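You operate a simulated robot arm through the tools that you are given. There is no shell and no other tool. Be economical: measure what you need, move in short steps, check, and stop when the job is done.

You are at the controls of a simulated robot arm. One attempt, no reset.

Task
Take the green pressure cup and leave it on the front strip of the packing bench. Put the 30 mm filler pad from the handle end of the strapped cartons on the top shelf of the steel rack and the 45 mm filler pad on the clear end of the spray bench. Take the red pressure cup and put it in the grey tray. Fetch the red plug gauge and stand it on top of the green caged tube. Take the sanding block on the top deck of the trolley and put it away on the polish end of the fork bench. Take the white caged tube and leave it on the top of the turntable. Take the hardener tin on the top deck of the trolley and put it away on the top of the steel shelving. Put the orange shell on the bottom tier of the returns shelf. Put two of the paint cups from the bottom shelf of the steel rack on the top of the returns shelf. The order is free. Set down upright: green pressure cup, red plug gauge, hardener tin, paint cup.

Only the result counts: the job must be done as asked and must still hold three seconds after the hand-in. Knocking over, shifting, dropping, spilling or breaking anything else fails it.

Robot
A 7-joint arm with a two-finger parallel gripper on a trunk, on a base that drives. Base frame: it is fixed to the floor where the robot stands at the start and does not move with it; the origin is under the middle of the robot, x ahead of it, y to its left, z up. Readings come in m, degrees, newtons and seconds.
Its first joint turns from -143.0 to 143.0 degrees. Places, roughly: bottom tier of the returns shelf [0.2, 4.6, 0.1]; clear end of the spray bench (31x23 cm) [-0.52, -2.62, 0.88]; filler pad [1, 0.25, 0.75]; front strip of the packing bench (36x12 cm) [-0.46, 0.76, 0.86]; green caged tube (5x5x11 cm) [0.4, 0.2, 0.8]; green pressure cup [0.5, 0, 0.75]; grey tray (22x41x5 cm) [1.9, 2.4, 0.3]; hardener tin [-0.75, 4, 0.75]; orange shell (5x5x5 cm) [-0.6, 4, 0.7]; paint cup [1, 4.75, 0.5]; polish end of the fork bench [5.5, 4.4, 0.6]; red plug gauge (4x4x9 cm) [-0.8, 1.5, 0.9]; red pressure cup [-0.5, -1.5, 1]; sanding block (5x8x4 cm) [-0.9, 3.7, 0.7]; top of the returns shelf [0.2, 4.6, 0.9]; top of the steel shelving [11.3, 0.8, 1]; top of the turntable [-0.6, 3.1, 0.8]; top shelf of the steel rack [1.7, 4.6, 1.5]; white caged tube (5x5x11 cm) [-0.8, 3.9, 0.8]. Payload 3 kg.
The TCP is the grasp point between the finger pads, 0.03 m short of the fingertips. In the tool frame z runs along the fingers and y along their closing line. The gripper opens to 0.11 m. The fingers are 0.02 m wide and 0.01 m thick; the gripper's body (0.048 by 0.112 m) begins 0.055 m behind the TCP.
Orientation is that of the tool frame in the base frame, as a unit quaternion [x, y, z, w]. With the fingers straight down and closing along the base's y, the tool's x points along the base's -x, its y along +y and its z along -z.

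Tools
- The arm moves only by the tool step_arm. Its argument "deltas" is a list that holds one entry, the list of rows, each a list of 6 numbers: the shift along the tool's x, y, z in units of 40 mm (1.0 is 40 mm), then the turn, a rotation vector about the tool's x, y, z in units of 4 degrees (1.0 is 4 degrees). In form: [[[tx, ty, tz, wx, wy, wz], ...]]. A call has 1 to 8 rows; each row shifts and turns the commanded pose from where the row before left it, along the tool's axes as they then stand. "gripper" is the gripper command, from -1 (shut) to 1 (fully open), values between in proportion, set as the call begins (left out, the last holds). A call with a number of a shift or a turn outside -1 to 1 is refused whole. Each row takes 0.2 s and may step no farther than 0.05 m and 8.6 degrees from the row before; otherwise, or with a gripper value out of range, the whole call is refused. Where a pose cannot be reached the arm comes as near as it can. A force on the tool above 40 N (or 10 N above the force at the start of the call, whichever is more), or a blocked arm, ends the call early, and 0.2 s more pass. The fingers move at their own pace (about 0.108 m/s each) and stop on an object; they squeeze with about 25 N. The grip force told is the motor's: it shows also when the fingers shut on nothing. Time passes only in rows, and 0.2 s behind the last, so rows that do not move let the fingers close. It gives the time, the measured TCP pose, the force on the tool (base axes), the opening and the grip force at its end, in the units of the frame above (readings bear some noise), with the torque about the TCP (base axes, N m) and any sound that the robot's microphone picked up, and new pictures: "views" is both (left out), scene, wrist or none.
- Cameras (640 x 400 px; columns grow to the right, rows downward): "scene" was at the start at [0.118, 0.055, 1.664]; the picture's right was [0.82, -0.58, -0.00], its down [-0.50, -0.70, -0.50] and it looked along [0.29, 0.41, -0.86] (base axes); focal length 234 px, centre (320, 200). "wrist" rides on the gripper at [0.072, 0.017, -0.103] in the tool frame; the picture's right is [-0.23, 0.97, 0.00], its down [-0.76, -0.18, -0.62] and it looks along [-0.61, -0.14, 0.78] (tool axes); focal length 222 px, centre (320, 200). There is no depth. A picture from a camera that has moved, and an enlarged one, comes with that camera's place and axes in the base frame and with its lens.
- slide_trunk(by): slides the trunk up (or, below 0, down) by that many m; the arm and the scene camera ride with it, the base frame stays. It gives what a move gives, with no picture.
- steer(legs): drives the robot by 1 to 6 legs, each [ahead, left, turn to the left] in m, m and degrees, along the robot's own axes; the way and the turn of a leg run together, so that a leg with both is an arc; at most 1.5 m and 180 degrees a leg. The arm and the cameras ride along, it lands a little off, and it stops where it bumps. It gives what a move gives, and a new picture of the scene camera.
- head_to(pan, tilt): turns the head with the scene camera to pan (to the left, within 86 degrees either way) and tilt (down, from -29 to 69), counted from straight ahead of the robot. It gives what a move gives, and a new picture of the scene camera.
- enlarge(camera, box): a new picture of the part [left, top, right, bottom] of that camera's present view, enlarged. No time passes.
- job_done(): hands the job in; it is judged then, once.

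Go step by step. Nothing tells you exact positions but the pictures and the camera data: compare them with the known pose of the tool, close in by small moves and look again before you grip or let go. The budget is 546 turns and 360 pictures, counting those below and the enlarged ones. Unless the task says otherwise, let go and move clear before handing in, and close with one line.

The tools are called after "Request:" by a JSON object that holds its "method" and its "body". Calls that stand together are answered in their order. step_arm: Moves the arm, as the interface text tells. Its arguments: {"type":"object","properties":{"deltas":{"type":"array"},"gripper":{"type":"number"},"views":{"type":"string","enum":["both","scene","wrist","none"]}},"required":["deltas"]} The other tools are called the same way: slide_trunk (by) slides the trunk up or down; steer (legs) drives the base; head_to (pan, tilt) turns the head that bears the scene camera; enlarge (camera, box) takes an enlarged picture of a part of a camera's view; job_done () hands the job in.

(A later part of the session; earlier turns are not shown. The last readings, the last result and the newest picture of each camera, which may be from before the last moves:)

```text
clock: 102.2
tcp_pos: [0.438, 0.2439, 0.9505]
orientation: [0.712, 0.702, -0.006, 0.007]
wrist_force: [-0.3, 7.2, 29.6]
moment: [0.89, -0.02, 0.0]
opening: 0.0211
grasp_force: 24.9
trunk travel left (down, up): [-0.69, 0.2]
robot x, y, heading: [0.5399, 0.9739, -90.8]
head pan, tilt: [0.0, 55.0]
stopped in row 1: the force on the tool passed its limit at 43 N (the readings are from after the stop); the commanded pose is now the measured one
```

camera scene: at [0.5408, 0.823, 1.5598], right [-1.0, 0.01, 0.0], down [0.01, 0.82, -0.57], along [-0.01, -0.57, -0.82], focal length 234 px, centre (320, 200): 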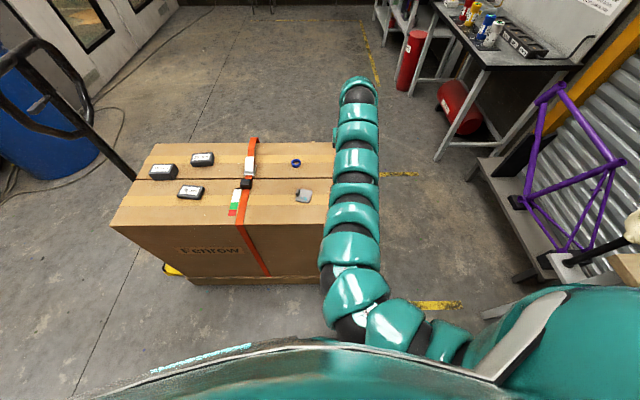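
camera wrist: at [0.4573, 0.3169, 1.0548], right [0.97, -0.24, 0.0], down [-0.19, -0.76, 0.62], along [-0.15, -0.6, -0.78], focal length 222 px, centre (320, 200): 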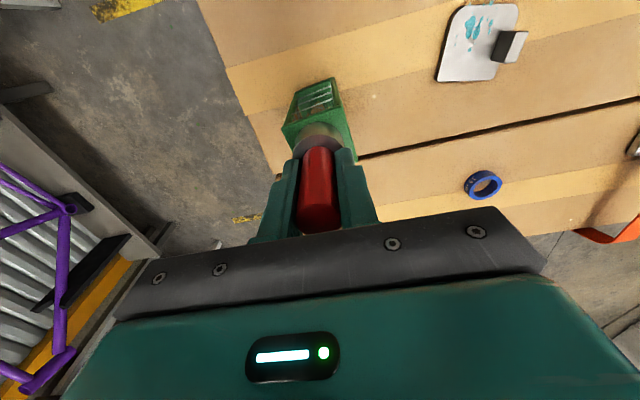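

Contact came earlier than expected. I'll relieve the push slightly and look.

Request:
{"method": "step_arm", "body": {"deltas": [[[0, 0, -0.03, 0, 0, 0]]], "views": "both"}}

Request:
{"method": "enlarge", "body": {"camera": "wrist", "box": [220, 60, 420, 185]}}

```text
clock: 102.6
tcp_pos: [0.439, 0.2435, 0.9516]
orientation: [0.712, 0.702, -0.006, 0.006]
wrist_force: [-1.2, 5.8, 23.3]
moment: [0.66, 0.07, 0.03]
opening: 0.0215
grasp_force: 24.6
trunk travel left (down, up): [-0.69, 0.2]
robot x, y, heading: [0.5447, 0.9727, -90.7]
head pan, tilt: [0.0, 55.0]
camera scene: at [0.5408, 0.827, 1.5601], right [-1.0, 0.01, 0.0], down [0.01, 0.82, -0.58], along [-0.01, -0.58, -0.82], focal length 234 px, centre (320, 200)
camera wrist: at [0.4574, 0.3183, 1.0528], right [0.97, -0.24, 0.0], down [-0.19, -0.75, 0.64], along [-0.15, -0.62, -0.77], focal length 222 px, centre (320, 200)
```

scene: 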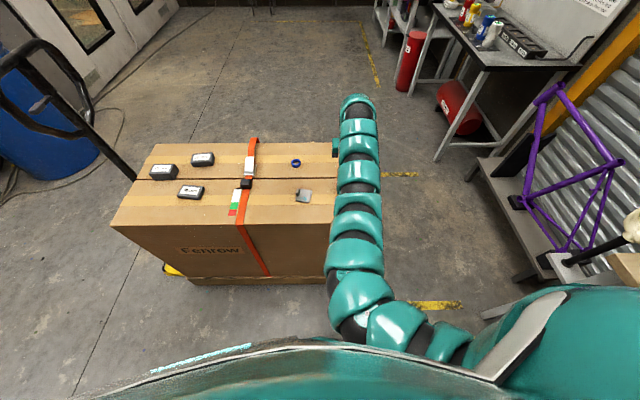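
wrist: 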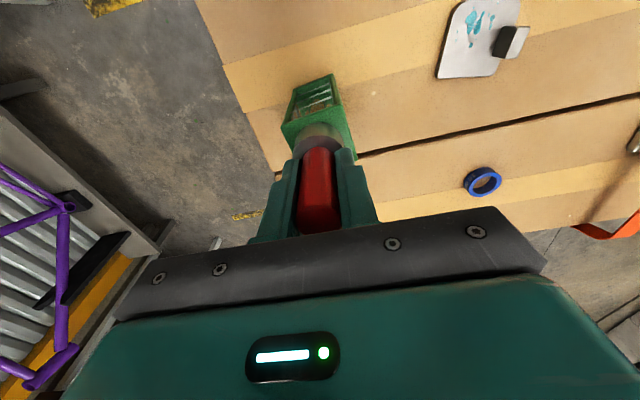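

```text
3.20 times, centred on (320, 122) of wrist
camera zoom: at [0.4574, 0.3183, 1.0528], right [0.97, -0.24, 0.0], down [-0.19, -0.75, 0.64], along [-0.15, -0.62, -0.77], focal length 711 px, centre (320, 448)
```

zoom: 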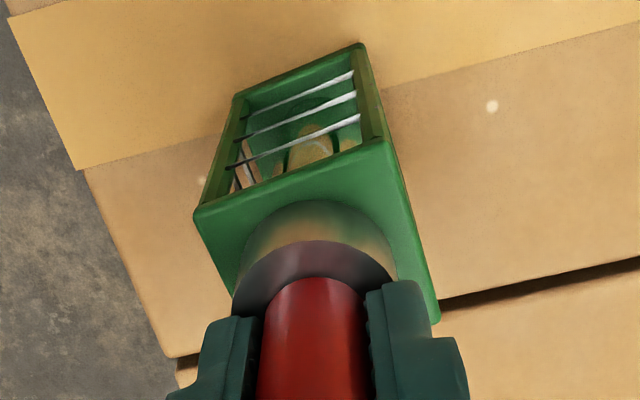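

Request:
{"method": "step_arm", "body": {"deltas": [[[0, 0, -0.04, 0, 0.12, 0], [0, 0, -0.02, 0, 0.12, 0]]], "views": "none"}}

```text
clock: 103.2
tcp_pos: [0.4389, 0.2412, 0.9514]
orientation: [0.712, 0.702, 0.001, -0.001]
wrist_force: [1.0, 1.6, 3.9]
moment: [0.05, -0.03, -0.02]
opening: 0.0213
grasp_force: 24.7
trunk travel left (down, up): [-0.69, 0.2]
robot x, y, heading: [0.5425, 0.9729, -90.7]
head pan, tilt: [0.0, 55.0]
```

Upright with a light contact. Releasing and rising.

Request:
{"method": "step_arm", "body": {"deltas": [[[0, 0, 0, 0, 0, 0], [0, 0, 0, 0, 0, 0]]], "gripper": 0.2, "views": "wrist"}}

Request:
{"method": "step_arm", "body": {"deltas": [[[0, 0, -0.3, 0, 0, 0], [0, 0, -0.6, 0, 0, 0], [0, 0, -0.8, 0, 0, 0], [0, 0, -0.8, 0, 0, 0], [0, 0, -0.6, 0, 0, 0]]], "views": "wrist"}}

```text
clock: 103.8
tcp_pos: [0.4385, 0.2411, 0.9498]
orientation: [0.712, 0.702, 0.0, 0.0]
wrist_force: [-0.1, 0.0, -0.2]
moment: [0.0, 0.05, -0.01]
opening: 0.0659
grasp_force: 0.0
trunk travel left (down, up): [-0.69, 0.2]
robot x, y, heading: [0.5441, 0.975, -90.9]
head pan, tilt: [0.0, 55.0]
camera wrist: at [0.4568, 0.3139, 1.0543], right [0.97, -0.24, 0.0], down [-0.19, -0.76, 0.62], along [-0.15, -0.6, -0.78], focal length 222 px, centre (320, 200)
```

wrist: 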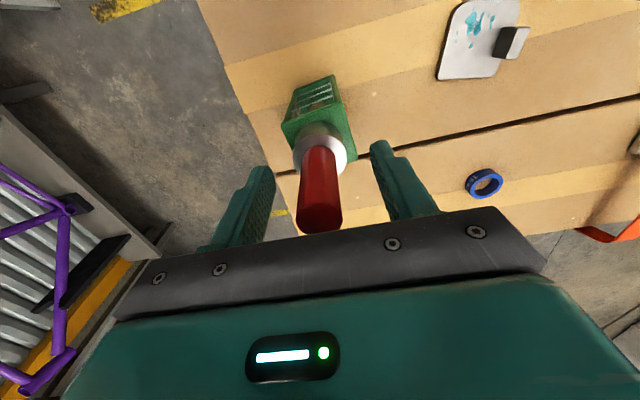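

```text
clock: 105.0
tcp_pos: [0.4388, 0.2415, 1.0771]
orientation: [0.712, 0.702, 0.0, -0.001]
wrist_force: [0.1, 0.3, 0.0]
moment: [-0.04, -0.01, 0.01]
opening: 0.0661
grasp_force: 0.0
trunk travel left (down, up): [-0.69, 0.2]
robot x, y, heading: [0.5432, 0.9754, -90.6]
head pan, tilt: [0.0, 55.0]
camera wrist: at [0.4568, 0.3146, 1.1798], right [0.97, -0.24, 0.0], down [-0.19, -0.76, 0.62], along [-0.15, -0.6, -0.78], focal length 222 px, centre (320, 200)
```

wrist: 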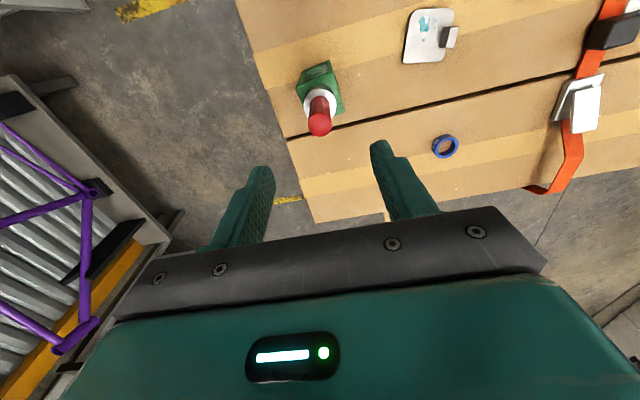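

The red gauge stands on the green tube. Next the filler pads at the handle end; reading their labels.

Request:
{"method": "enlarge", "body": {"camera": "scene", "box": [110, 120, 270, 220]}}

```text
4.00 times, centred on (190, 170) of scene
camera zoom: at [0.5408, 0.8236, 1.5598], right [-1.0, 0.01, 0.0], down [0.01, 0.82, -0.57], along [-0.01, -0.57, -0.82], focal length 938 px, centre (840, 320)
```

zoom: 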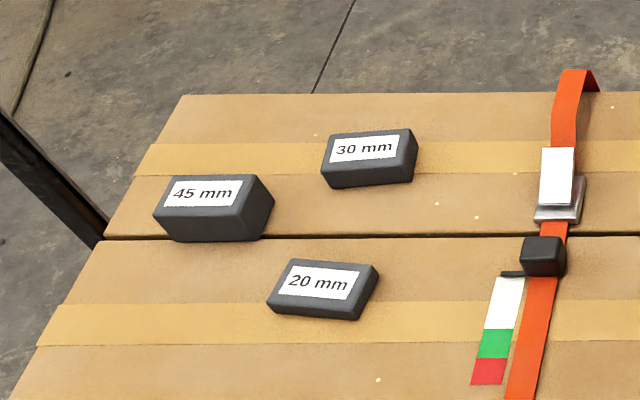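

I'll use the order: 45 mm pad → spray bench, red cup → tray, then the 30 mm pad. Driving along the carton to the 45 mm pad, near (1.2, 0.134).

Request:
{"method": "steer", "body": {"legs": [[0, 0.66, 0]]}}

Request:
{"method": "step_arm", "body": {"deltas": [[[0, 0, 0, 0, 0, 1], [0, 0, 0, 0, 0, 1], [0, 0, 0, 0, 0, 1], [0, 0, 0, 0, 0, 1], [0, 0, 0, 0, 0, 1], [0, 0, 0, 0, 0, 1], [0, 0, 0, 0, 0, 1], [0, 0, 0, 0, 0, 1]]], "views": "none"}}

Request:
{"method": "step_arm", "body": {"deltas": [[[0, 0, 0, 0, 0, 1], [0, 0, 0, 0, 0, 1], [0, 0, 0, 0, 0, 1], [0, 0, 0, 0, 0, 1], [0, 0, 0, 0, 0, 1], [0, 0, 0, 0, 0, 1], [0, 0, 0, 0, 0, 1], [0, 0, 0, 0, 0, 1]]]}}

```text
clock: 108.6
tcp_pos: [1.084, 0.2315, 1.0759]
orientation: [0.716, 0.698, 0.001, 0.0]
wrist_force: [0.1, -0.1, -0.3]
moment: [0.0, 0.03, -0.01]
opening: 0.0661
grasp_force: 0.1
trunk travel left (down, up): [-0.69, 0.2]
robot x, y, heading: [1.1975, 0.9618, -91.2]
head pan, tilt: [0.0, 55.0]
camera scene: at [1.1916, 0.8117, 1.5598], right [-1.0, 0.02, 0.0], down [0.02, 0.82, -0.57], along [-0.01, -0.57, -0.82], focal length 234 px, centre (320, 200)
```

scene: 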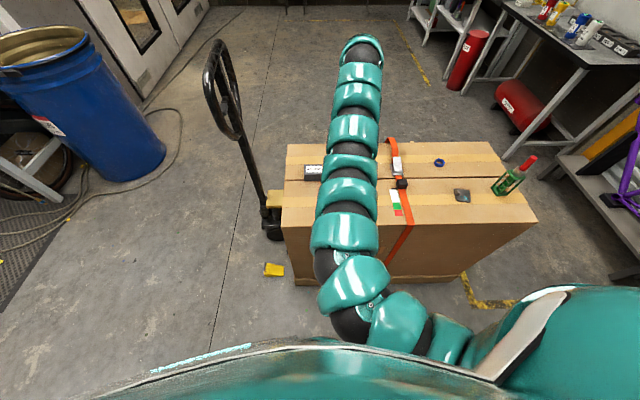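

```text
clock: 110.4
tcp_pos: [1.0825, 0.2291, 1.0757]
orientation: [0.881, 0.473, 0.001, -0.001]
wrist_force: [1.1, 0.3, -0.2]
moment: [-0.01, -0.02, 0.02]
opening: 0.0662
grasp_force: 0.2
trunk travel left (down, up): [-0.69, 0.2]
robot x, y, heading: [1.1958, 0.9672, -91.3]
head pan, tilt: [0.0, 55.0]
```

```text
clock: 112.2
tcp_pos: [1.0826, 0.2303, 1.0749]
orientation: [0.977, 0.214, 0.002, 0.0]
wrist_force: [-0.2, -0.1, 0.3]
moment: [0.01, -0.03, -0.02]
opening: 0.0661
grasp_force: 0.0
trunk travel left (down, up): [-0.69, 0.2]
robot x, y, heading: [1.1901, 0.9656, -91.3]
head pan, tilt: [0.0, 55.0]
camera scene: at [1.191, 0.8117, 1.5598], right [-1.0, 0.02, 0.0], down [0.02, 0.82, -0.57], along [-0.01, -0.57, -0.82], focal length 234 px, centre (320, 200)
camera wrist: at [1.1563, 0.2465, 1.1795], right [0.2, -0.98, 0.0], down [-0.77, -0.16, 0.62], along [-0.61, -0.12, -0.78], focal length 222 px, centre (320, 200)
```

scene: 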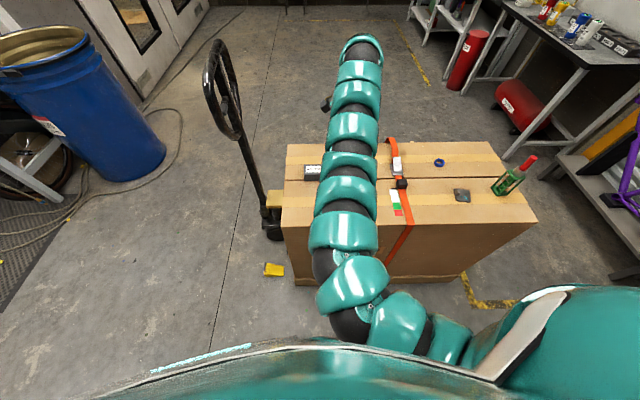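
wrist: 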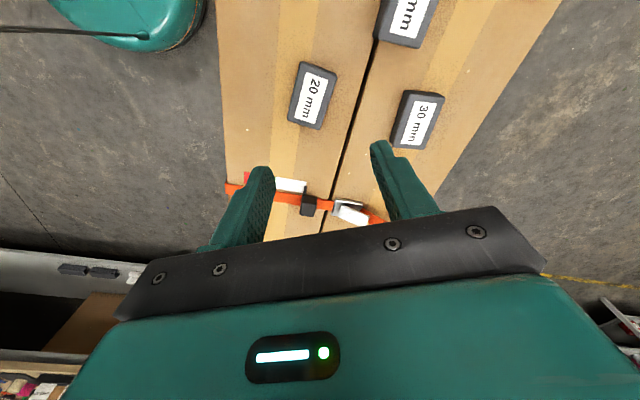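

Rotation works. Finishing the turn so the fingers close along y, and moving closer.

Request:
{"method": "steer", "body": {"legs": [[0.12, 0, 0]]}}

Request:
{"method": "step_arm", "body": {"deltas": [[[0, 0, 0, 0, 0, 1], [0, 0, 0, 0, 0, 1], [0, 0, 0, 0, 0, 1], [0, 0, 0, 0, 0, 1], [0, 0, 0, 0, 0, 1], [0, 0, 0, 0, 0, 1], [0, 0, 0, 0, 0, 0]]], "gripper": 1, "views": "wrist"}}

```text
clock: 113.5
tcp_pos: [1.0805, 0.1105, 1.074]
orientation: [0.977, 0.213, 0.0, -0.003]
wrist_force: [0.6, 0.1, -0.3]
moment: [0.05, -0.02, 0.05]
opening: 0.0661
grasp_force: 0.0
trunk travel left (down, up): [-0.69, 0.2]
robot x, y, heading: [1.1914, 0.8485, -91.4]
head pan, tilt: [0.0, 55.0]
camera scene: at [1.1882, 0.6901, 1.5595], right [-1.0, 0.02, 0.0], down [0.02, 0.82, -0.57], along [-0.01, -0.57, -0.82], focal length 234 px, centre (320, 200)
```

scene: 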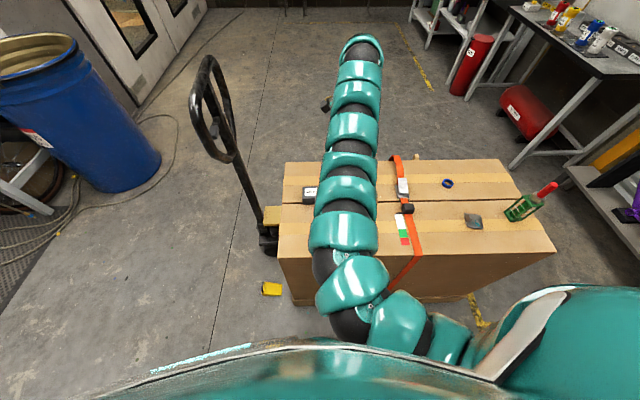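

```text
clock: 115.1
tcp_pos: [1.0801, 0.1114, 1.076]
orientation: [1.0, 0.005, 0.0, -0.001]
wrist_force: [0.1, -0.6, -0.8]
moment: [0.01, 0.01, -0.02]
opening: 0.1101
grasp_force: 0.0
trunk travel left (down, up): [-0.69, 0.2]
robot x, y, heading: [1.1941, 0.8426, -91.5]
head pan, tilt: [0.0, 55.0]
camera wrist: at [1.1529, 0.0959, 1.1796], right [-0.22, -0.98, 0.0], down [-0.76, 0.17, 0.62], along [-0.61, 0.14, -0.78], focal length 222 px, centre (320, 200)
```

wrist: 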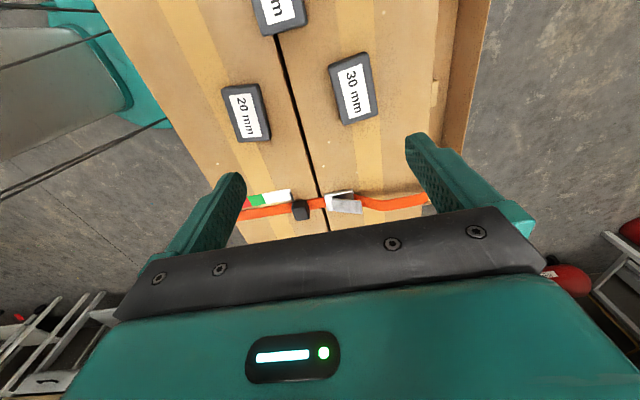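

Request:
{"method": "step_arm", "body": {"deltas": [[[0.8, -0.2, 0, 0, 0, 0], [0.8, -0.2, 0, 0, 0, 0], [0.8, -0.2, 0, 0, 0, 0], [0.7, 0, 0, 0, 0, 0], [0, 0, 0, 0, 0, 0]]]}}

```text
clock: 116.3
tcp_pos: [1.2039, 0.1363, 1.0764]
orientation: [1.0, 0.005, 0.0, -0.001]
wrist_force: [-0.4, 0.0, 0.0]
moment: [0.01, -0.01, 0.03]
opening: 0.1099
grasp_force: 0.0
trunk travel left (down, up): [-0.69, 0.2]
robot x, y, heading: [1.1987, 0.8418, -91.3]
head pan, tilt: [0.0, 55.0]
camera scene: at [1.1879, 0.6923, 1.5598], right [-1.0, 0.02, 0.0], down [0.02, 0.82, -0.57], along [-0.01, -0.57, -0.82], focal length 234 px, centre (320, 200)
camera wrist: at [1.2769, 0.1207, 1.1801], right [-0.22, -0.98, 0.0], down [-0.76, 0.17, 0.62], along [-0.61, 0.14, -0.78], focal length 222 px, centre (320, 200)
```

scene: 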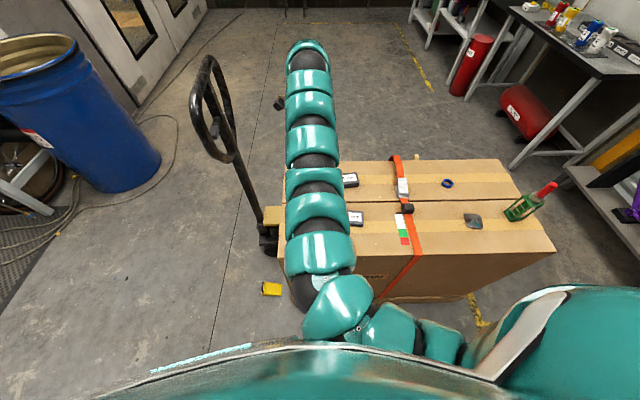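
wrist: 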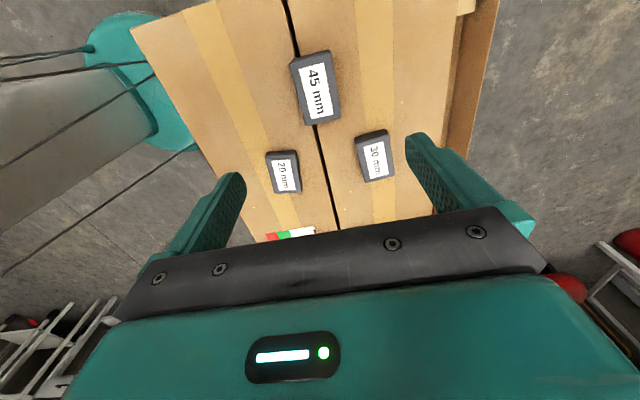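

45 mm pad at (1.203, 0.144), aligned with x. Lowering trunk then descending.

Request:
{"method": "slide_trunk", "body": {"by": -0.13}}

Request:
{"method": "step_arm", "body": {"deltas": [[[0, -0.2, 0.4, 0, 0, 0], [0, 0, 0.7, 0, 0, 0], [0, 0, 0.7, 0, 0, 0], [0, 0, 0.5, 0, 0, 0], [0, 0, 0, 0, 0, 0]]], "views": "wrist"}}

```text
clock: 117.8
tcp_pos: [1.2029, 0.1364, 0.9465]
orientation: [1.0, 0.005, 0.0, -0.001]
wrist_force: [-0.5, 0.8, 0.6]
moment: [0.02, -0.01, 0.03]
opening: 0.1099
grasp_force: 0.2
trunk travel left (down, up): [-0.56, 0.33]
robot x, y, heading: [1.1928, 0.8436, -91.2]
head pan, tilt: [0.0, 55.0]
```

```text
clock: 119.0
tcp_pos: [1.2052, 0.1448, 0.8549]
orientation: [1.0, 0.006, 0.0, -0.001]
wrist_force: [-1.1, -0.2, -0.2]
moment: [0.02, 0.01, -0.01]
opening: 0.1102
grasp_force: 0.1
trunk travel left (down, up): [-0.56, 0.33]
robot x, y, heading: [1.1941, 0.8451, -91.2]
head pan, tilt: [0.0, 55.0]
camera wrist: at [1.277, 0.1289, 0.9584], right [-0.22, -0.98, 0.0], down [-0.76, 0.17, 0.62], along [-0.61, 0.14, -0.78], focal length 222 px, centre (320, 200)
```

wrist: 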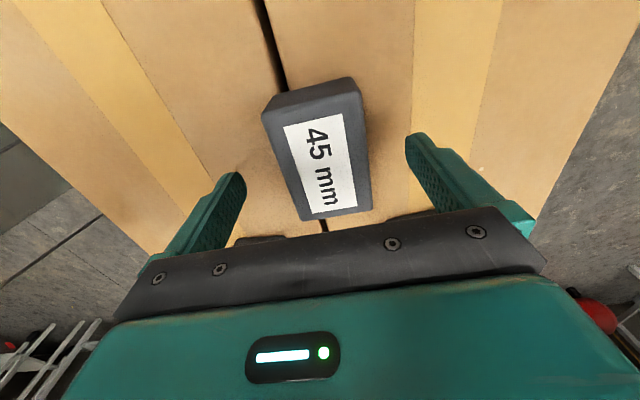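

Request:
{"method": "step_arm", "body": {"deltas": [[[0, 0, 0.4, 0, 0, 0], [0, 0, 0.25, 0, 0, 0], [0, 0, 0, 0, 0, 0]]], "views": "none"}}

Request:
{"method": "step_arm", "body": {"deltas": [[[0, 0, 0, 0, 0, 0], [0, 0, 0, 0, 0, 0], [0, 0, 0, 0, 0, 0]]], "gripper": -1, "views": "none"}}

Request:
{"method": "step_arm", "body": {"deltas": [[[0, 0, -0.1, 0, 0, 0], [0, 0, -0.2, 0, 0, 0], [0, 0, -0.3, 0, 0, 0], [0, 0, -0.3, 0, 0, 0], [0, 0, -0.3, 0, 0, 0], [0, 0, -0.3, 0, 0, 0], [0, 0, -0.3, 0, 0, 0], [0, 0, -0.2, 0, 0, 0]]], "views": "wrist"}}

```text
clock: 119.8
tcp_pos: [1.2052, 0.1442, 0.829]
orientation: [1.0, 0.006, 0.0, -0.002]
wrist_force: [0.3, -1.2, -0.2]
moment: [0.01, -0.01, 0.03]
opening: 0.1101
grasp_force: 0.0
trunk travel left (down, up): [-0.56, 0.33]
robot x, y, heading: [1.1952, 0.8446, -91.2]
head pan, tilt: [0.0, 55.0]
```

```text
clock: 120.7
tcp_pos: [1.2045, 0.1447, 0.8284]
orientation: [1.0, 0.005, 0.0, -0.002]
wrist_force: [-0.2, -0.6, 0.1]
moment: [-0.01, 0.0, 0.01]
opening: 0.0588
grasp_force: 24.7
trunk travel left (down, up): [-0.56, 0.33]
robot x, y, heading: [1.1933, 0.8403, -91.4]
head pan, tilt: [0.0, 55.0]
```

```text
clock: 122.5
tcp_pos: [1.2041, 0.1423, 0.9074]
orientation: [1.0, 0.004, 0.0, 0.0]
wrist_force: [-1.1, -0.4, 0.5]
moment: [0.0, 0.01, 0.02]
opening: 0.0589
grasp_force: 24.6
trunk travel left (down, up): [-0.56, 0.33]
robot x, y, heading: [1.1887, 0.8467, -91.2]
head pan, tilt: [0.0, 55.0]
camera wrist: at [1.2775, 0.1282, 1.0119], right [-0.22, -0.98, 0.0], down [-0.76, 0.17, 0.62], along [-0.61, 0.14, -0.78], focal length 222 px, centre (320, 200)
```

wrist: 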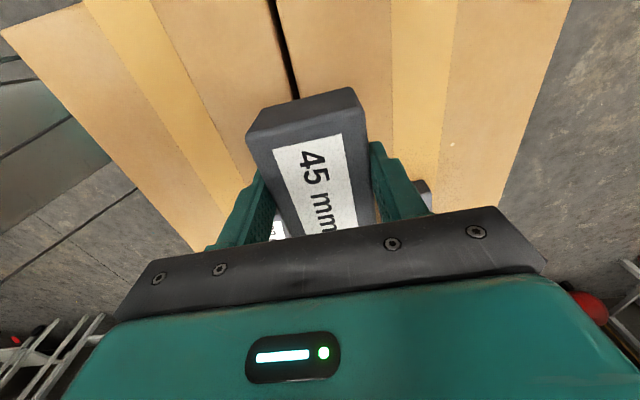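

Pad held. Raising the trunk and heading around the cartons toward the spray bench.

Request:
{"method": "slide_trunk", "body": {"by": 0.3}}

Request:
{"method": "steer", "body": {"legs": [[-0.12, 0, 1.2], [0, -1.22, 0]]}}

```text
clock: 125.5
tcp_pos: [1.2047, 0.1439, 1.2071]
orientation: [1.0, 0.005, 0.0, 0.0]
wrist_force: [-0.7, 0.4, -1.1]
moment: [0.02, 0.02, -0.02]
opening: 0.0588
grasp_force: 24.9
trunk travel left (down, up): [-0.86, 0.03]
robot x, y, heading: [1.1898, 0.8432, -91.3]
head pan, tilt: [0.0, 55.0]
```

```text
clock: 132.5
tcp_pos: [-0.0023, 0.2674, 1.2084]
orientation: [1.0, 0.017, 0.001, 0.0]
wrist_force: [0.1, -0.3, 0.6]
moment: [0.01, -0.01, 0.02]
opening: 0.0585
grasp_force: 25.1
trunk travel left (down, up): [-0.86, 0.03]
robot x, y, heading: [-0.0337, 0.9636, -89.9]
head pan, tilt: [0.0, 55.0]
camera scene: at [-0.0326, 0.8135, 1.7298], right [-1.0, 0.0, 0.0], down [0.0, 0.82, -0.57], along [0.0, -0.57, -0.82], focal length 234 px, centre (320, 200)
```

scene: 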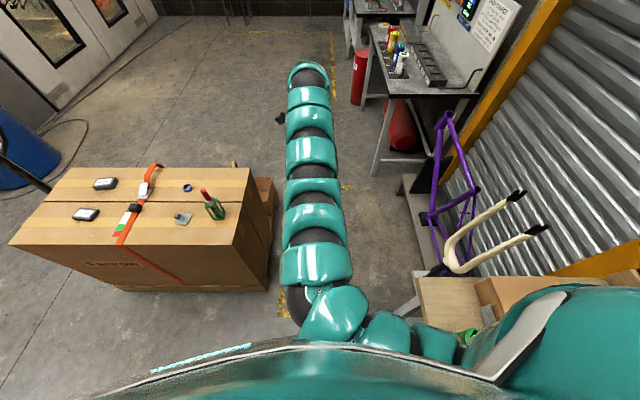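

To be safe in the narrow gap I'll pass it sideways as before, with heading 0.

Request:
{"method": "steer", "body": {"legs": [[0, 0.25, 0], [0, 0, 90], [-0.24, 0, 0]]}}

Request:
{"method": "steer", "body": {"legs": [[0, -1.4, 0], [0.15, -0.6, 0]]}}

Request:
{"method": "head_to", "body": {"pan": -86, "tilt": 30}}

```text
clock: 139.4
tcp_pos: [0.6769, 0.9806, 1.2094]
orientation: [0.706, 0.708, 0.0, 0.0]
wrist_force: [0.7, -0.4, 0.3]
moment: [0.0, -0.04, -0.02]
opening: 0.0587
grasp_force: 25.0
trunk travel left (down, up): [-0.86, 0.03]
robot x, y, heading: [-0.0216, 0.9729, -1.9]
head pan, tilt: [0.0, 55.0]
camera scene: at [0.1283, 0.9692, 1.7299], right [-0.03, -1.0, 0.0], down [-0.82, 0.02, -0.57], along [0.57, -0.02, -0.82], focal length 234 px, centre (320, 200)
```

scene: 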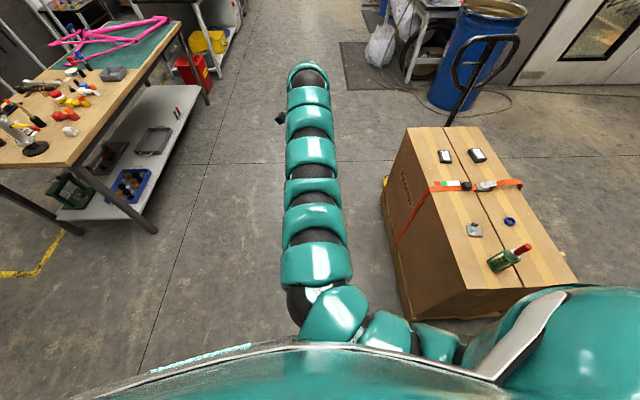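

```text
clock: 149.6
tcp_pos: [0.7297, -1.0652, 1.2088]
orientation: [0.72, 0.694, 0.0, -0.001]
wrist_force: [0.6, -0.5, -0.6]
moment: [0.03, 0.0, -0.04]
opening: 0.0587
grasp_force: 25.4
trunk travel left (down, up): [-0.86, 0.03]
robot x, y, heading: [0.0335, -1.043, -3.7]
head pan, tilt: [0.0, 55.0]
camera scene: at [0.182, -1.0555, 1.7298], right [-0.07, -1.0, 0.0], down [-0.82, 0.06, -0.57], along [0.57, -0.04, -0.82], focal length 234 px, centre (320, 200)
```

scene: 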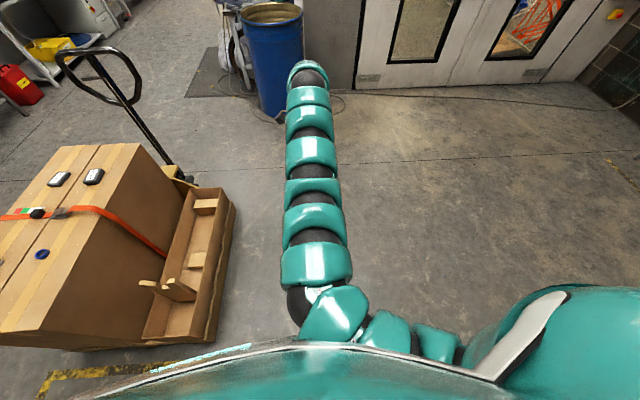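

```text
clock: 151.2
tcp_pos: [0.7304, -1.064, 1.2079]
orientation: [0.719, 0.695, 0.0, -0.002]
wrist_force: [-0.1, 0.6, 0.1]
moment: [-0.02, -0.01, 0.0]
opening: 0.0585
grasp_force: 25.3
trunk travel left (down, up): [-0.86, 0.03]
robot x, y, heading: [0.0292, -1.0458, -3.7]
head pan, tilt: [-85.9, 30.0]
camera scene: at [0.1103, -1.1404, 1.7658], right [-1.0, 0.0, 0.0], down [0.0, 0.5, -0.87], along [0.0, -0.87, -0.5], focal length 234 px, centre (320, 200)
```

scene: 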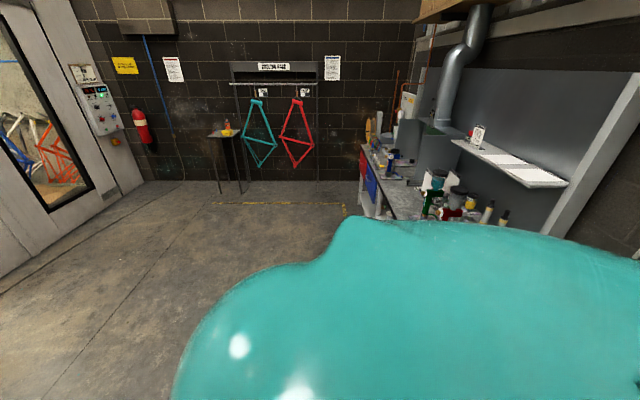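

Request:
{"method": "steer", "body": {"legs": [[0.25, 0, 3.7], [0, -1.4, 0], [0, 0, -90], [0, 0, -90]]}}

Request:
{"method": "head_to", "body": {"pan": 0, "tilt": 50}}

```text
clock: 167.2
tcp_pos: [-0.4234, -2.5056, 1.2079]
orientation: [0.722, -0.692, 0.001, 0.0]
wrist_force: [0.4, 0.2, -1.0]
moment: [-0.03, -0.02, -0.02]
opening: 0.0589
grasp_force: 25.7
trunk travel left (down, up): [-0.86, 0.03]
robot x, y, heading: [0.2719, -2.4707, -179.2]
head pan, tilt: [-85.9, 30.0]
camera scene: at [0.1874, -2.3813, 1.7658], right [1.0, 0.08, 0.0], down [0.04, -0.5, -0.87], along [-0.07, 0.86, -0.5], focal length 234 px, centre (320, 200)
```

scene: 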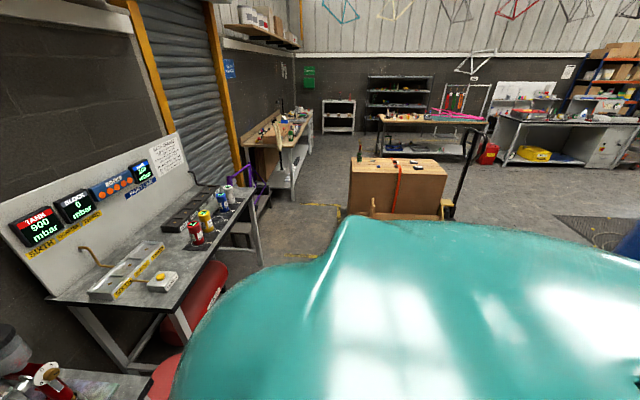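

```text
clock: 168.8
tcp_pos: [-0.4246, -2.506, 1.2085]
orientation: [0.721, -0.693, 0.002, 0.001]
wrist_force: [0.5, 0.8, -0.4]
moment: [0.02, -0.01, 0.01]
opening: 0.0588
grasp_force: 24.8
trunk travel left (down, up): [-0.86, 0.03]
robot x, y, heading: [0.2742, -2.4674, -179.5]
head pan, tilt: [0.0, 50.0]
camera scene: at [0.1175, -2.4721, 1.7363], right [-0.01, 1.0, 0.0], down [0.77, 0.01, -0.64], along [-0.64, 0.0, -0.77], focal length 234 px, centre (320, 200)
```

scene: 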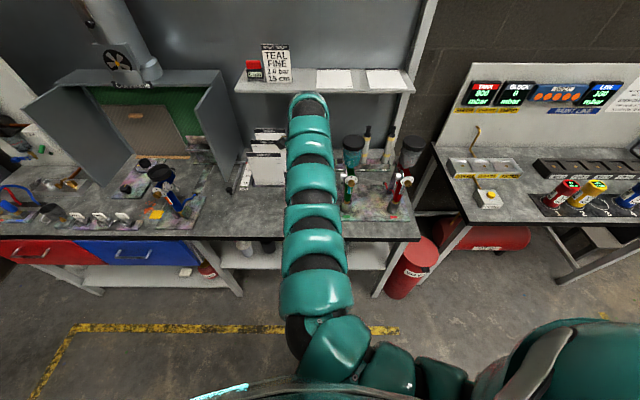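

Request:
{"method": "enlarge", "body": {"camera": "wrist", "box": [0, 0, 640, 400]}}

Request:
{"method": "enlarge", "body": {"camera": "scene", "box": [200, 110, 440, 260]}}

Request:
{"method": "enlarge", "body": {"camera": "scene", "box": [430, 60, 640, 230]}}

```text
1.00 times, centred on (320, 200) of wrist (not enlarged: the box is as wide or as high as the picture)
camera zoom: at [-0.4379, -2.5775, 1.3118], right [-0.98, 0.19, 0.0], down [0.14, 0.77, 0.62], along [0.12, 0.61, -0.78], focal length 222 px, centre (320, 200)
```

zoom: 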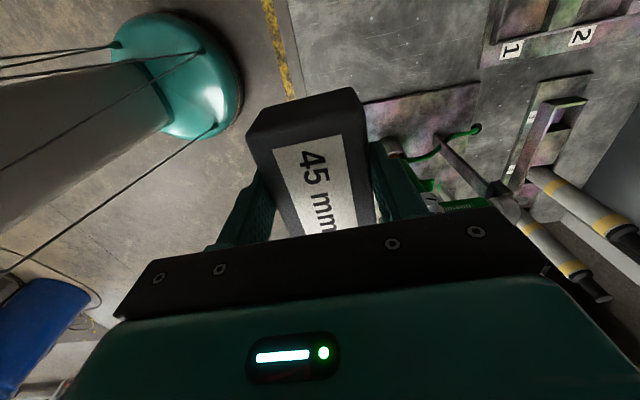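

```text
2.67 times, centred on (320, 185) of scene
camera zoom: at [0.1175, -2.4721, 1.7363], right [-0.01, 1.0, 0.0], down [0.77, 0.01, -0.64], along [-0.64, 0.0, -0.77], focal length 625 px, centre (320, 240)
```

zoom: 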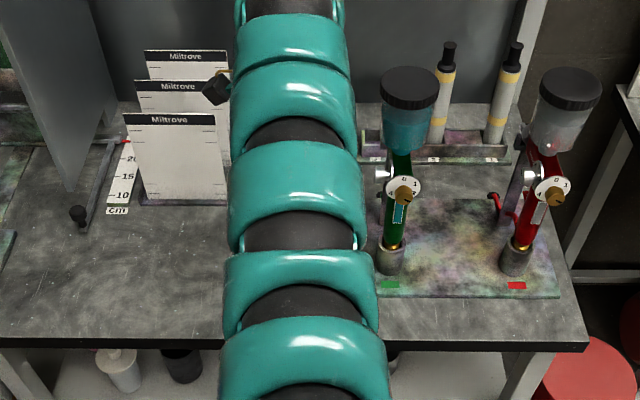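

```text
2.35 times, centred on (535, 145) of scene
camera zoom: at [0.1175, -2.4721, 1.7363], right [-0.01, 1.0, 0.0], down [0.77, 0.01, -0.64], along [-0.64, 0.0, -0.77], focal length 552 px, centre (-186, 329)
```

zoom: 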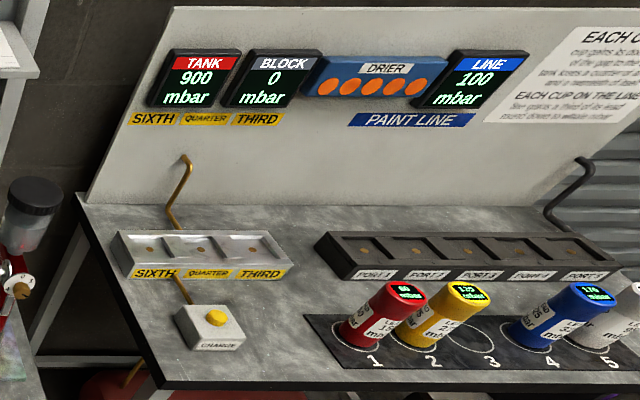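

The clear end around (-0.52, -2.62) is free. I'll shift over it and lower.

Request:
{"method": "steer", "body": {"legs": [[0.095, 0.11, 0]]}}

Request:
{"method": "slide_trunk", "body": {"by": -0.2}}

Request:
{"method": "step_arm", "body": {"deltas": [[[0, 0, 0, 0, 0, 0]]]}}

```text
clock: 170.2
tcp_pos: [-0.5199, -2.6151, 1.2077]
orientation: [0.721, -0.693, 0.001, -0.001]
wrist_force: [-0.8, -0.5, 0.1]
moment: [0.0, 0.0, 0.05]
opening: 0.0589
grasp_force: 24.7
trunk travel left (down, up): [-0.86, 0.03]
robot x, y, heading: [0.1816, -2.5833, -179.4]
head pan, tilt: [0.0, 50.0]
camera scene: at [0.022, -2.5838, 1.7362], right [-0.01, 1.0, 0.0], down [0.77, 0.01, -0.64], along [-0.64, 0.0, -0.77], focal length 234 px, centre (320, 200)
```

scene: 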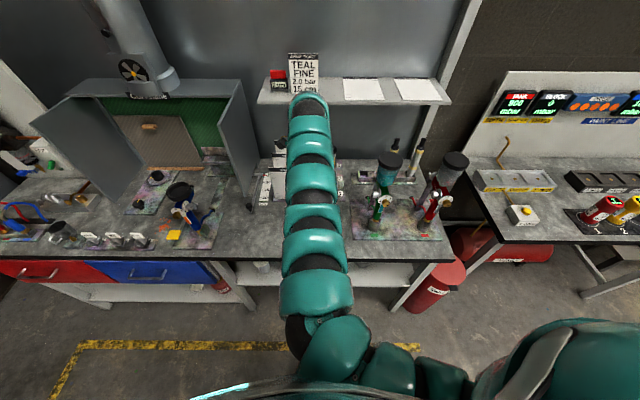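

```text
clock: 172.4
tcp_pos: [-0.5183, -2.6154, 1.0084]
orientation: [0.722, -0.692, 0.002, 0.0]
wrist_force: [0.3, 0.1, -0.1]
moment: [-0.02, 0.01, 0.0]
opening: 0.059
grasp_force: 25.1
trunk travel left (down, up): [-0.66, 0.23]
robot x, y, heading: [0.1761, -2.5786, -179.5]
head pan, tilt: [0.0, 50.0]
```

```text
clock: 172.8
tcp_pos: [-0.5174, -2.6153, 1.0086]
orientation: [0.722, -0.692, 0.001, 0.0]
wrist_force: [0.2, 0.2, -0.3]
moment: [0.03, -0.01, -0.02]
opening: 0.0587
grasp_force: 25.2
trunk travel left (down, up): [-0.66, 0.23]
robot x, y, heading: [0.181, -2.5838, -179.7]
head pan, tilt: [0.0, 50.0]
camera scene: at [0.0232, -2.5824, 1.5363], right [-0.01, 1.0, 0.0], down [0.77, 0.01, -0.64], along [-0.64, 0.0, -0.77], focal length 234 px, centre (320, 200)
camera wrist: at [-0.5323, -2.6873, 1.1119], right [-0.98, 0.19, 0.0], down [0.15, 0.77, 0.62], along [0.12, 0.61, -0.78], focal length 222 px, centre (320, 200)
```

scene: 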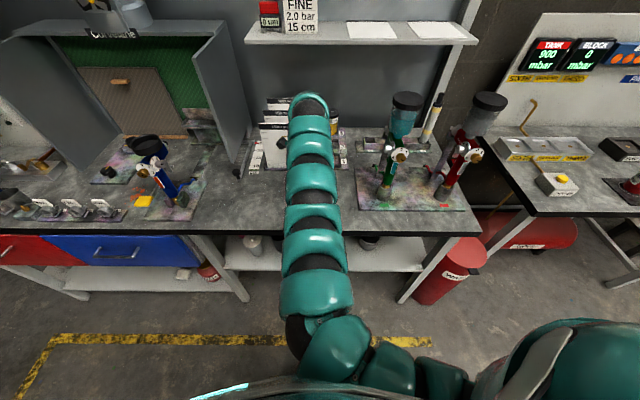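
wrist: 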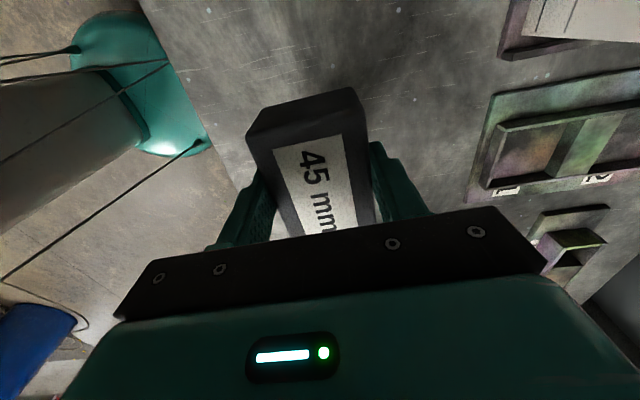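

Clear below. Descending to contact.

Request:
{"method": "step_arm", "body": {"deltas": [[[0, 0, 0.4, 0, 0, 0], [0, 0, 0.5, 0, 0, 0], [0, 0, 0.4, 0, 0, 0], [0, 0, 0.2, 0, 0, 0]]], "views": "none"}}

Request:
{"method": "step_arm", "body": {"deltas": [[[0, 0, 0.1, 0, 0, 0], [0, 0, 0.1, 0, 0, 0]]], "views": "none"}}

Request:
{"method": "step_arm", "body": {"deltas": [[[0, 0, 0.1, 0, 0, 0]]], "views": "wrist"}}

```text
clock: 173.8
tcp_pos: [-0.5172, -2.616, 0.9476]
orientation: [0.721, -0.693, 0.002, 0.0]
wrist_force: [1.1, -0.6, 0.3]
moment: [-0.02, 0.05, -0.04]
opening: 0.0588
grasp_force: 24.8
trunk travel left (down, up): [-0.66, 0.23]
robot x, y, heading: [0.1784, -2.5816, -179.5]
head pan, tilt: [0.0, 50.0]
```

```text
clock: 174.4
tcp_pos: [-0.5186, -2.6154, 0.9407]
orientation: [0.722, -0.692, 0.001, 0.0]
wrist_force: [0.3, 0.2, 0.0]
moment: [0.05, -0.02, -0.04]
opening: 0.0587
grasp_force: 24.6
trunk travel left (down, up): [-0.66, 0.23]
robot x, y, heading: [0.184, -2.5801, -179.6]
head pan, tilt: [0.0, 50.0]
```

```text
clock: 174.8
tcp_pos: [-0.519, -2.6155, 0.9353]
orientation: [0.722, -0.692, 0.002, 0.0]
wrist_force: [1.0, -0.4, 0.5]
moment: [0.01, 0.01, -0.01]
opening: 0.0588
grasp_force: 25.1
trunk travel left (down, up): [-0.66, 0.23]
robot x, y, heading: [0.1807, -2.584, -179.6]
head pan, tilt: [0.0, 50.0]
camera wrist: at [-0.5328, -2.6874, 1.0396], right [-0.98, 0.19, 0.0], down [0.14, 0.77, 0.62], along [0.12, 0.61, -0.78], focal length 222 px, centre (320, 200)
```

wrist: 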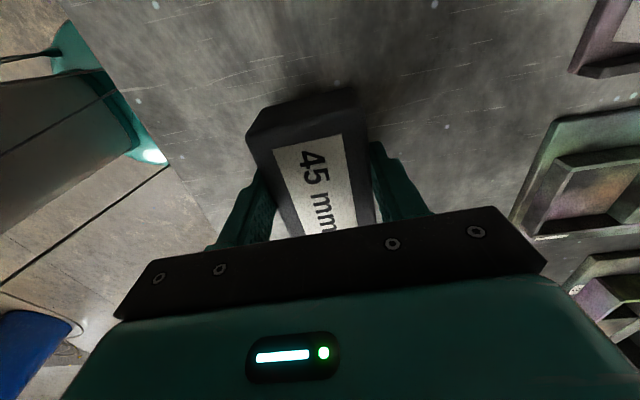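

Request:
{"method": "step_arm", "body": {"deltas": [[[0, 0, 0.1, 0, 0, 0]]], "views": "none"}}

Request:
{"method": "step_arm", "body": {"deltas": [[[0, 0, 0.1, 0, 0, 0]]], "views": "none"}}

Request:
{"method": "step_arm", "body": {"deltas": [[[0, 0, 0.1, 0, 0, 0]]], "views": "none"}}

```text
clock: 175.2
tcp_pos: [-0.5188, -2.6149, 0.9328]
orientation: [0.721, -0.693, 0.001, 0.001]
wrist_force: [0.6, 0.3, -0.4]
moment: [-0.02, 0.01, -0.01]
opening: 0.0587
grasp_force: 24.6
trunk travel left (down, up): [-0.66, 0.23]
robot x, y, heading: [0.1813, -2.5821, -179.7]
head pan, tilt: [0.0, 50.0]
```

```text
clock: 175.6
tcp_pos: [-0.5184, -2.6146, 0.9288]
orientation: [0.722, -0.692, 0.001, 0.001]
wrist_force: [0.9, -0.2, -0.4]
moment: [-0.02, -0.01, -0.01]
opening: 0.0586
grasp_force: 24.9
trunk travel left (down, up): [-0.66, 0.23]
robot x, y, heading: [0.1815, -2.5819, -179.5]
head pan, tilt: [0.0, 50.0]
```

```text
clock: 176.0
tcp_pos: [-0.5183, -2.6155, 0.9243]
orientation: [0.722, -0.692, 0.0, 0.001]
wrist_force: [-1.9, -0.6, 3.6]
moment: [0.17, 0.06, 0.08]
opening: 0.0587
grasp_force: 25.2
trunk travel left (down, up): [-0.66, 0.23]
robot x, y, heading: [0.1813, -2.584, -179.6]
head pan, tilt: [0.0, 50.0]
```

Contact. Releasing and rising.

Request:
{"method": "step_arm", "body": {"deltas": [[[0, 0, 0, 0, 0, 0], [0, 0, 0, 0, 0, 0]]], "gripper": 1, "views": "none"}}

Request:
{"method": "step_arm", "body": {"deltas": [[[0, 0, -0.3, 0, 0, 0], [0, 0, -0.8, 0, 0, 0], [0, 0, -1, 0, 0, 0], [0, 0, -1, 0, 0, 0], [0, 0, -1, 0, 0, 0], [0, 0, -0.5, 0, 0, 0]]], "views": "wrist"}}

```text
clock: 176.6
tcp_pos: [-0.5182, -2.6148, 0.9233]
orientation: [0.721, -0.693, 0.001, 0.0]
wrist_force: [0.3, -0.1, 0.3]
moment: [-0.01, 0.0, -0.01]
opening: 0.11
grasp_force: 0.1
trunk travel left (down, up): [-0.66, 0.23]
robot x, y, heading: [0.1841, -2.5816, -179.6]
head pan, tilt: [0.0, 50.0]
```

```text
clock: 178.0
tcp_pos: [-0.5185, -2.6139, 1.1113]
orientation: [0.721, -0.693, 0.001, 0.0]
wrist_force: [0.1, 0.1, 0.6]
moment: [-0.01, 0.01, -0.01]
opening: 0.1098
grasp_force: 0.0
trunk travel left (down, up): [-0.66, 0.23]
robot x, y, heading: [0.1806, -2.5817, -179.6]
head pan, tilt: [0.0, 50.0]
camera wrist: at [-0.5323, -2.6859, 1.2147], right [-0.98, 0.19, 0.0], down [0.15, 0.77, 0.62], along [0.12, 0.61, -0.78], focal length 222 px, centre (320, 200)
```

wrist: 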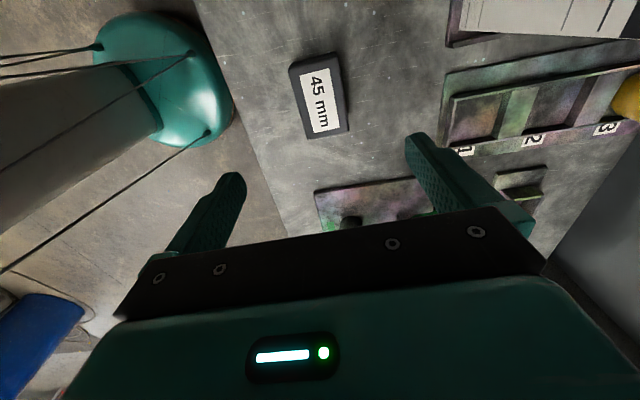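

The 45 mm pad is placed. Now the red pressure cup on the pump bench; backing off to clear the spray guns before moving sideways.

Request:
{"method": "steer", "body": {"legs": [[-0.4, 0, 0], [0, -1.05, 0]]}}

Request:
{"method": "enlarge", "body": {"camera": "scene", "box": [200, 40, 520, 240]}}

```text
clock: 185.5
tcp_pos: [-0.1275, -1.5538, 1.1095]
orientation: [0.721, -0.693, 0.001, 0.0]
wrist_force: [0.2, 0.9, 0.0]
moment: [0.0, 0.02, 0.03]
opening: 0.1098
grasp_force: 0.1
trunk travel left (down, up): [-0.66, 0.23]
robot x, y, heading: [0.5673, -1.521, -179.5]
head pan, tilt: [0.0, 50.0]
camera scene: at [0.4147, -1.5223, 1.5363], right [-0.01, 1.0, 0.0], down [0.77, 0.01, -0.64], along [-0.64, -0.01, -0.77], focal length 234 px, centre (320, 200)
```

scene: 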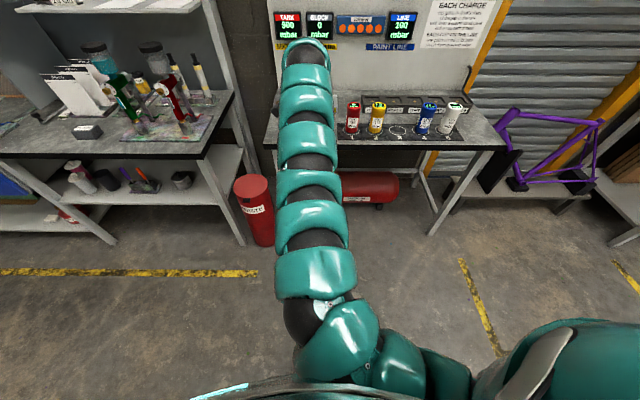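

```text
2.00 times, centred on (360, 140) of scene
camera zoom: at [0.4147, -1.5223, 1.5363], right [-0.01, 1.0, 0.0], down [0.77, 0.01, -0.64], along [-0.64, -0.01, -0.77], focal length 469 px, centre (240, 320)
```

zoom: 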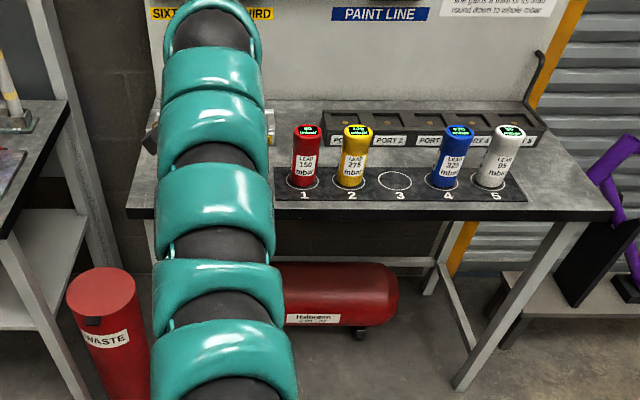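

Red cup stands on spot 1 near (-0.56, -1.39), top about 1.02. Approaching above it.

Request:
{"method": "steer", "body": {"legs": [[0, -0.165, 0], [0.38, 0, 0]]}}

Request:
{"method": "step_arm", "body": {"deltas": [[[0, 0, 0, 0, 0, 0]]], "views": "wrist"}}

```text
clock: 189.0
tcp_pos: [-0.513, -1.391, 1.1106]
orientation: [0.721, -0.693, 0.002, 0.0]
wrist_force: [0.2, -0.9, -0.5]
moment: [-0.01, -0.02, -0.01]
opening: 0.1099
grasp_force: 0.0
trunk travel left (down, up): [-0.66, 0.23]
robot x, y, heading: [0.1848, -1.3609, -179.8]
head pan, tilt: [0.0, 50.0]
camera scene: at [0.0287, -1.3599, 1.5362], right [-0.01, 1.0, 0.0], down [0.77, 0.01, -0.64], along [-0.64, 0.0, -0.77], focal length 234 px, centre (320, 200)
```

scene: 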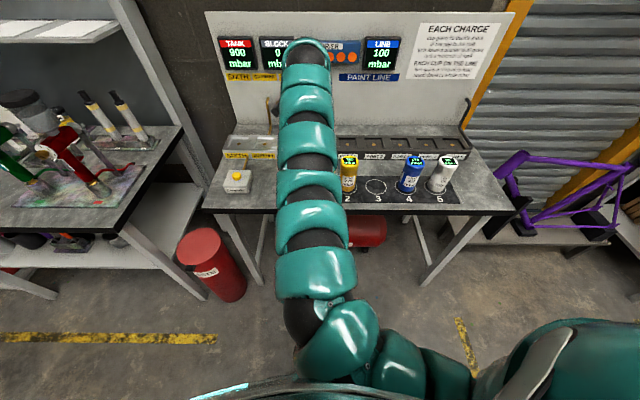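

```text
clock: 189.4
tcp_pos: [-0.512, -1.3906, 1.1112]
orientation: [0.722, -0.692, 0.001, 0.001]
wrist_force: [-0.1, -0.9, -0.3]
moment: [0.0, -0.03, -0.02]
opening: 0.1097
grasp_force: 0.0
trunk travel left (down, up): [-0.66, 0.23]
robot x, y, heading: [0.185, -1.3583, -179.9]
head pan, tilt: [0.0, 50.0]
camera wrist: at [-0.5264, -1.4633, 1.214], right [-0.98, 0.19, 0.0], down [0.15, 0.77, 0.62], along [0.12, 0.61, -0.78], focal length 222 px, centre (320, 200)
```

wrist: 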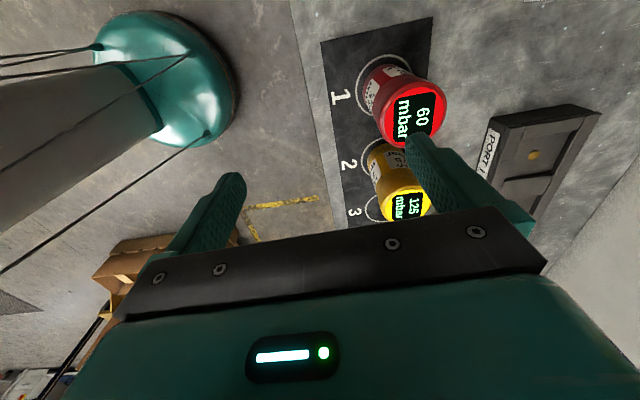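

Cup at (-0.596, -1.388). Driving forward to it.

Request:
{"method": "steer", "body": {"legs": [[0.083, 0, 0]]}}

Request:
{"method": "step_arm", "body": {"deltas": [[[0, 0, 0, 0, 0, 0]]], "views": "wrist"}}

```text
clock: 190.4
tcp_pos: [-0.5952, -1.3925, 1.1088]
orientation: [0.722, -0.692, 0.003, 0.0]
wrist_force: [-1.3, 0.2, -0.3]
moment: [0.01, 0.0, 0.0]
opening: 0.11
grasp_force: 0.1
trunk travel left (down, up): [-0.66, 0.23]
robot x, y, heading: [0.1049, -1.3631, -179.2]
head pan, tilt: [0.0, 50.0]
camera scene: at [-0.0545, -1.3608, 1.5361], right [-0.01, 1.0, 0.0], down [0.77, 0.01, -0.64], along [-0.64, -0.01, -0.77], focal length 234 px, centre (320, 200)
```

scene: 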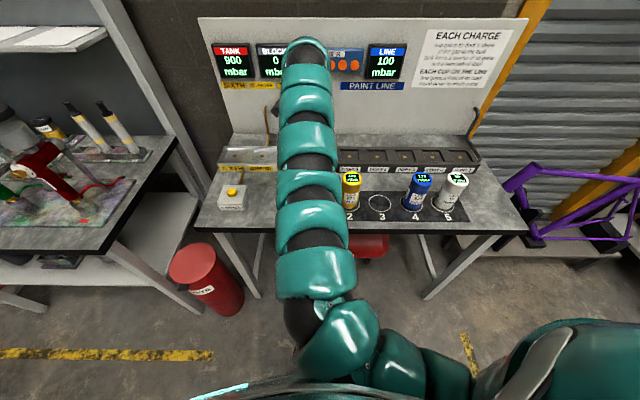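

```text
clock: 190.8
tcp_pos: [-0.5958, -1.3931, 1.1101]
orientation: [0.722, -0.691, 0.001, 0.0]
wrist_force: [-0.5, 0.3, 0.3]
moment: [-0.01, -0.02, -0.01]
opening: 0.11
grasp_force: 0.0
trunk travel left (down, up): [-0.66, 0.23]
robot x, y, heading: [0.1069, -1.3582, -179.4]
head pan, tilt: [0.0, 50.0]
camera wrist: at [-0.6088, -1.4652, 1.2138], right [-0.98, 0.19, 0.0], down [0.14, 0.77, 0.62], along [0.12, 0.61, -0.78], focal length 222 px, centre (320, 200)
```

wrist: 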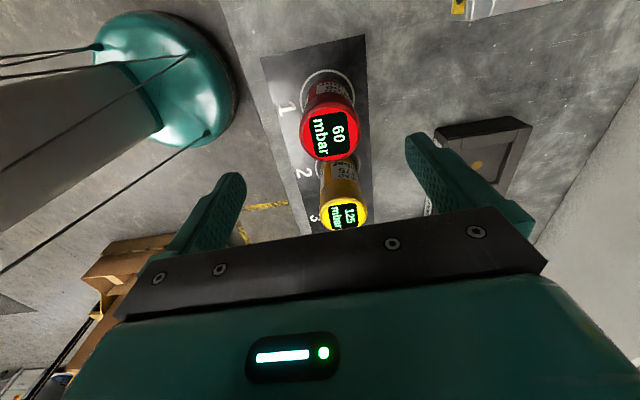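

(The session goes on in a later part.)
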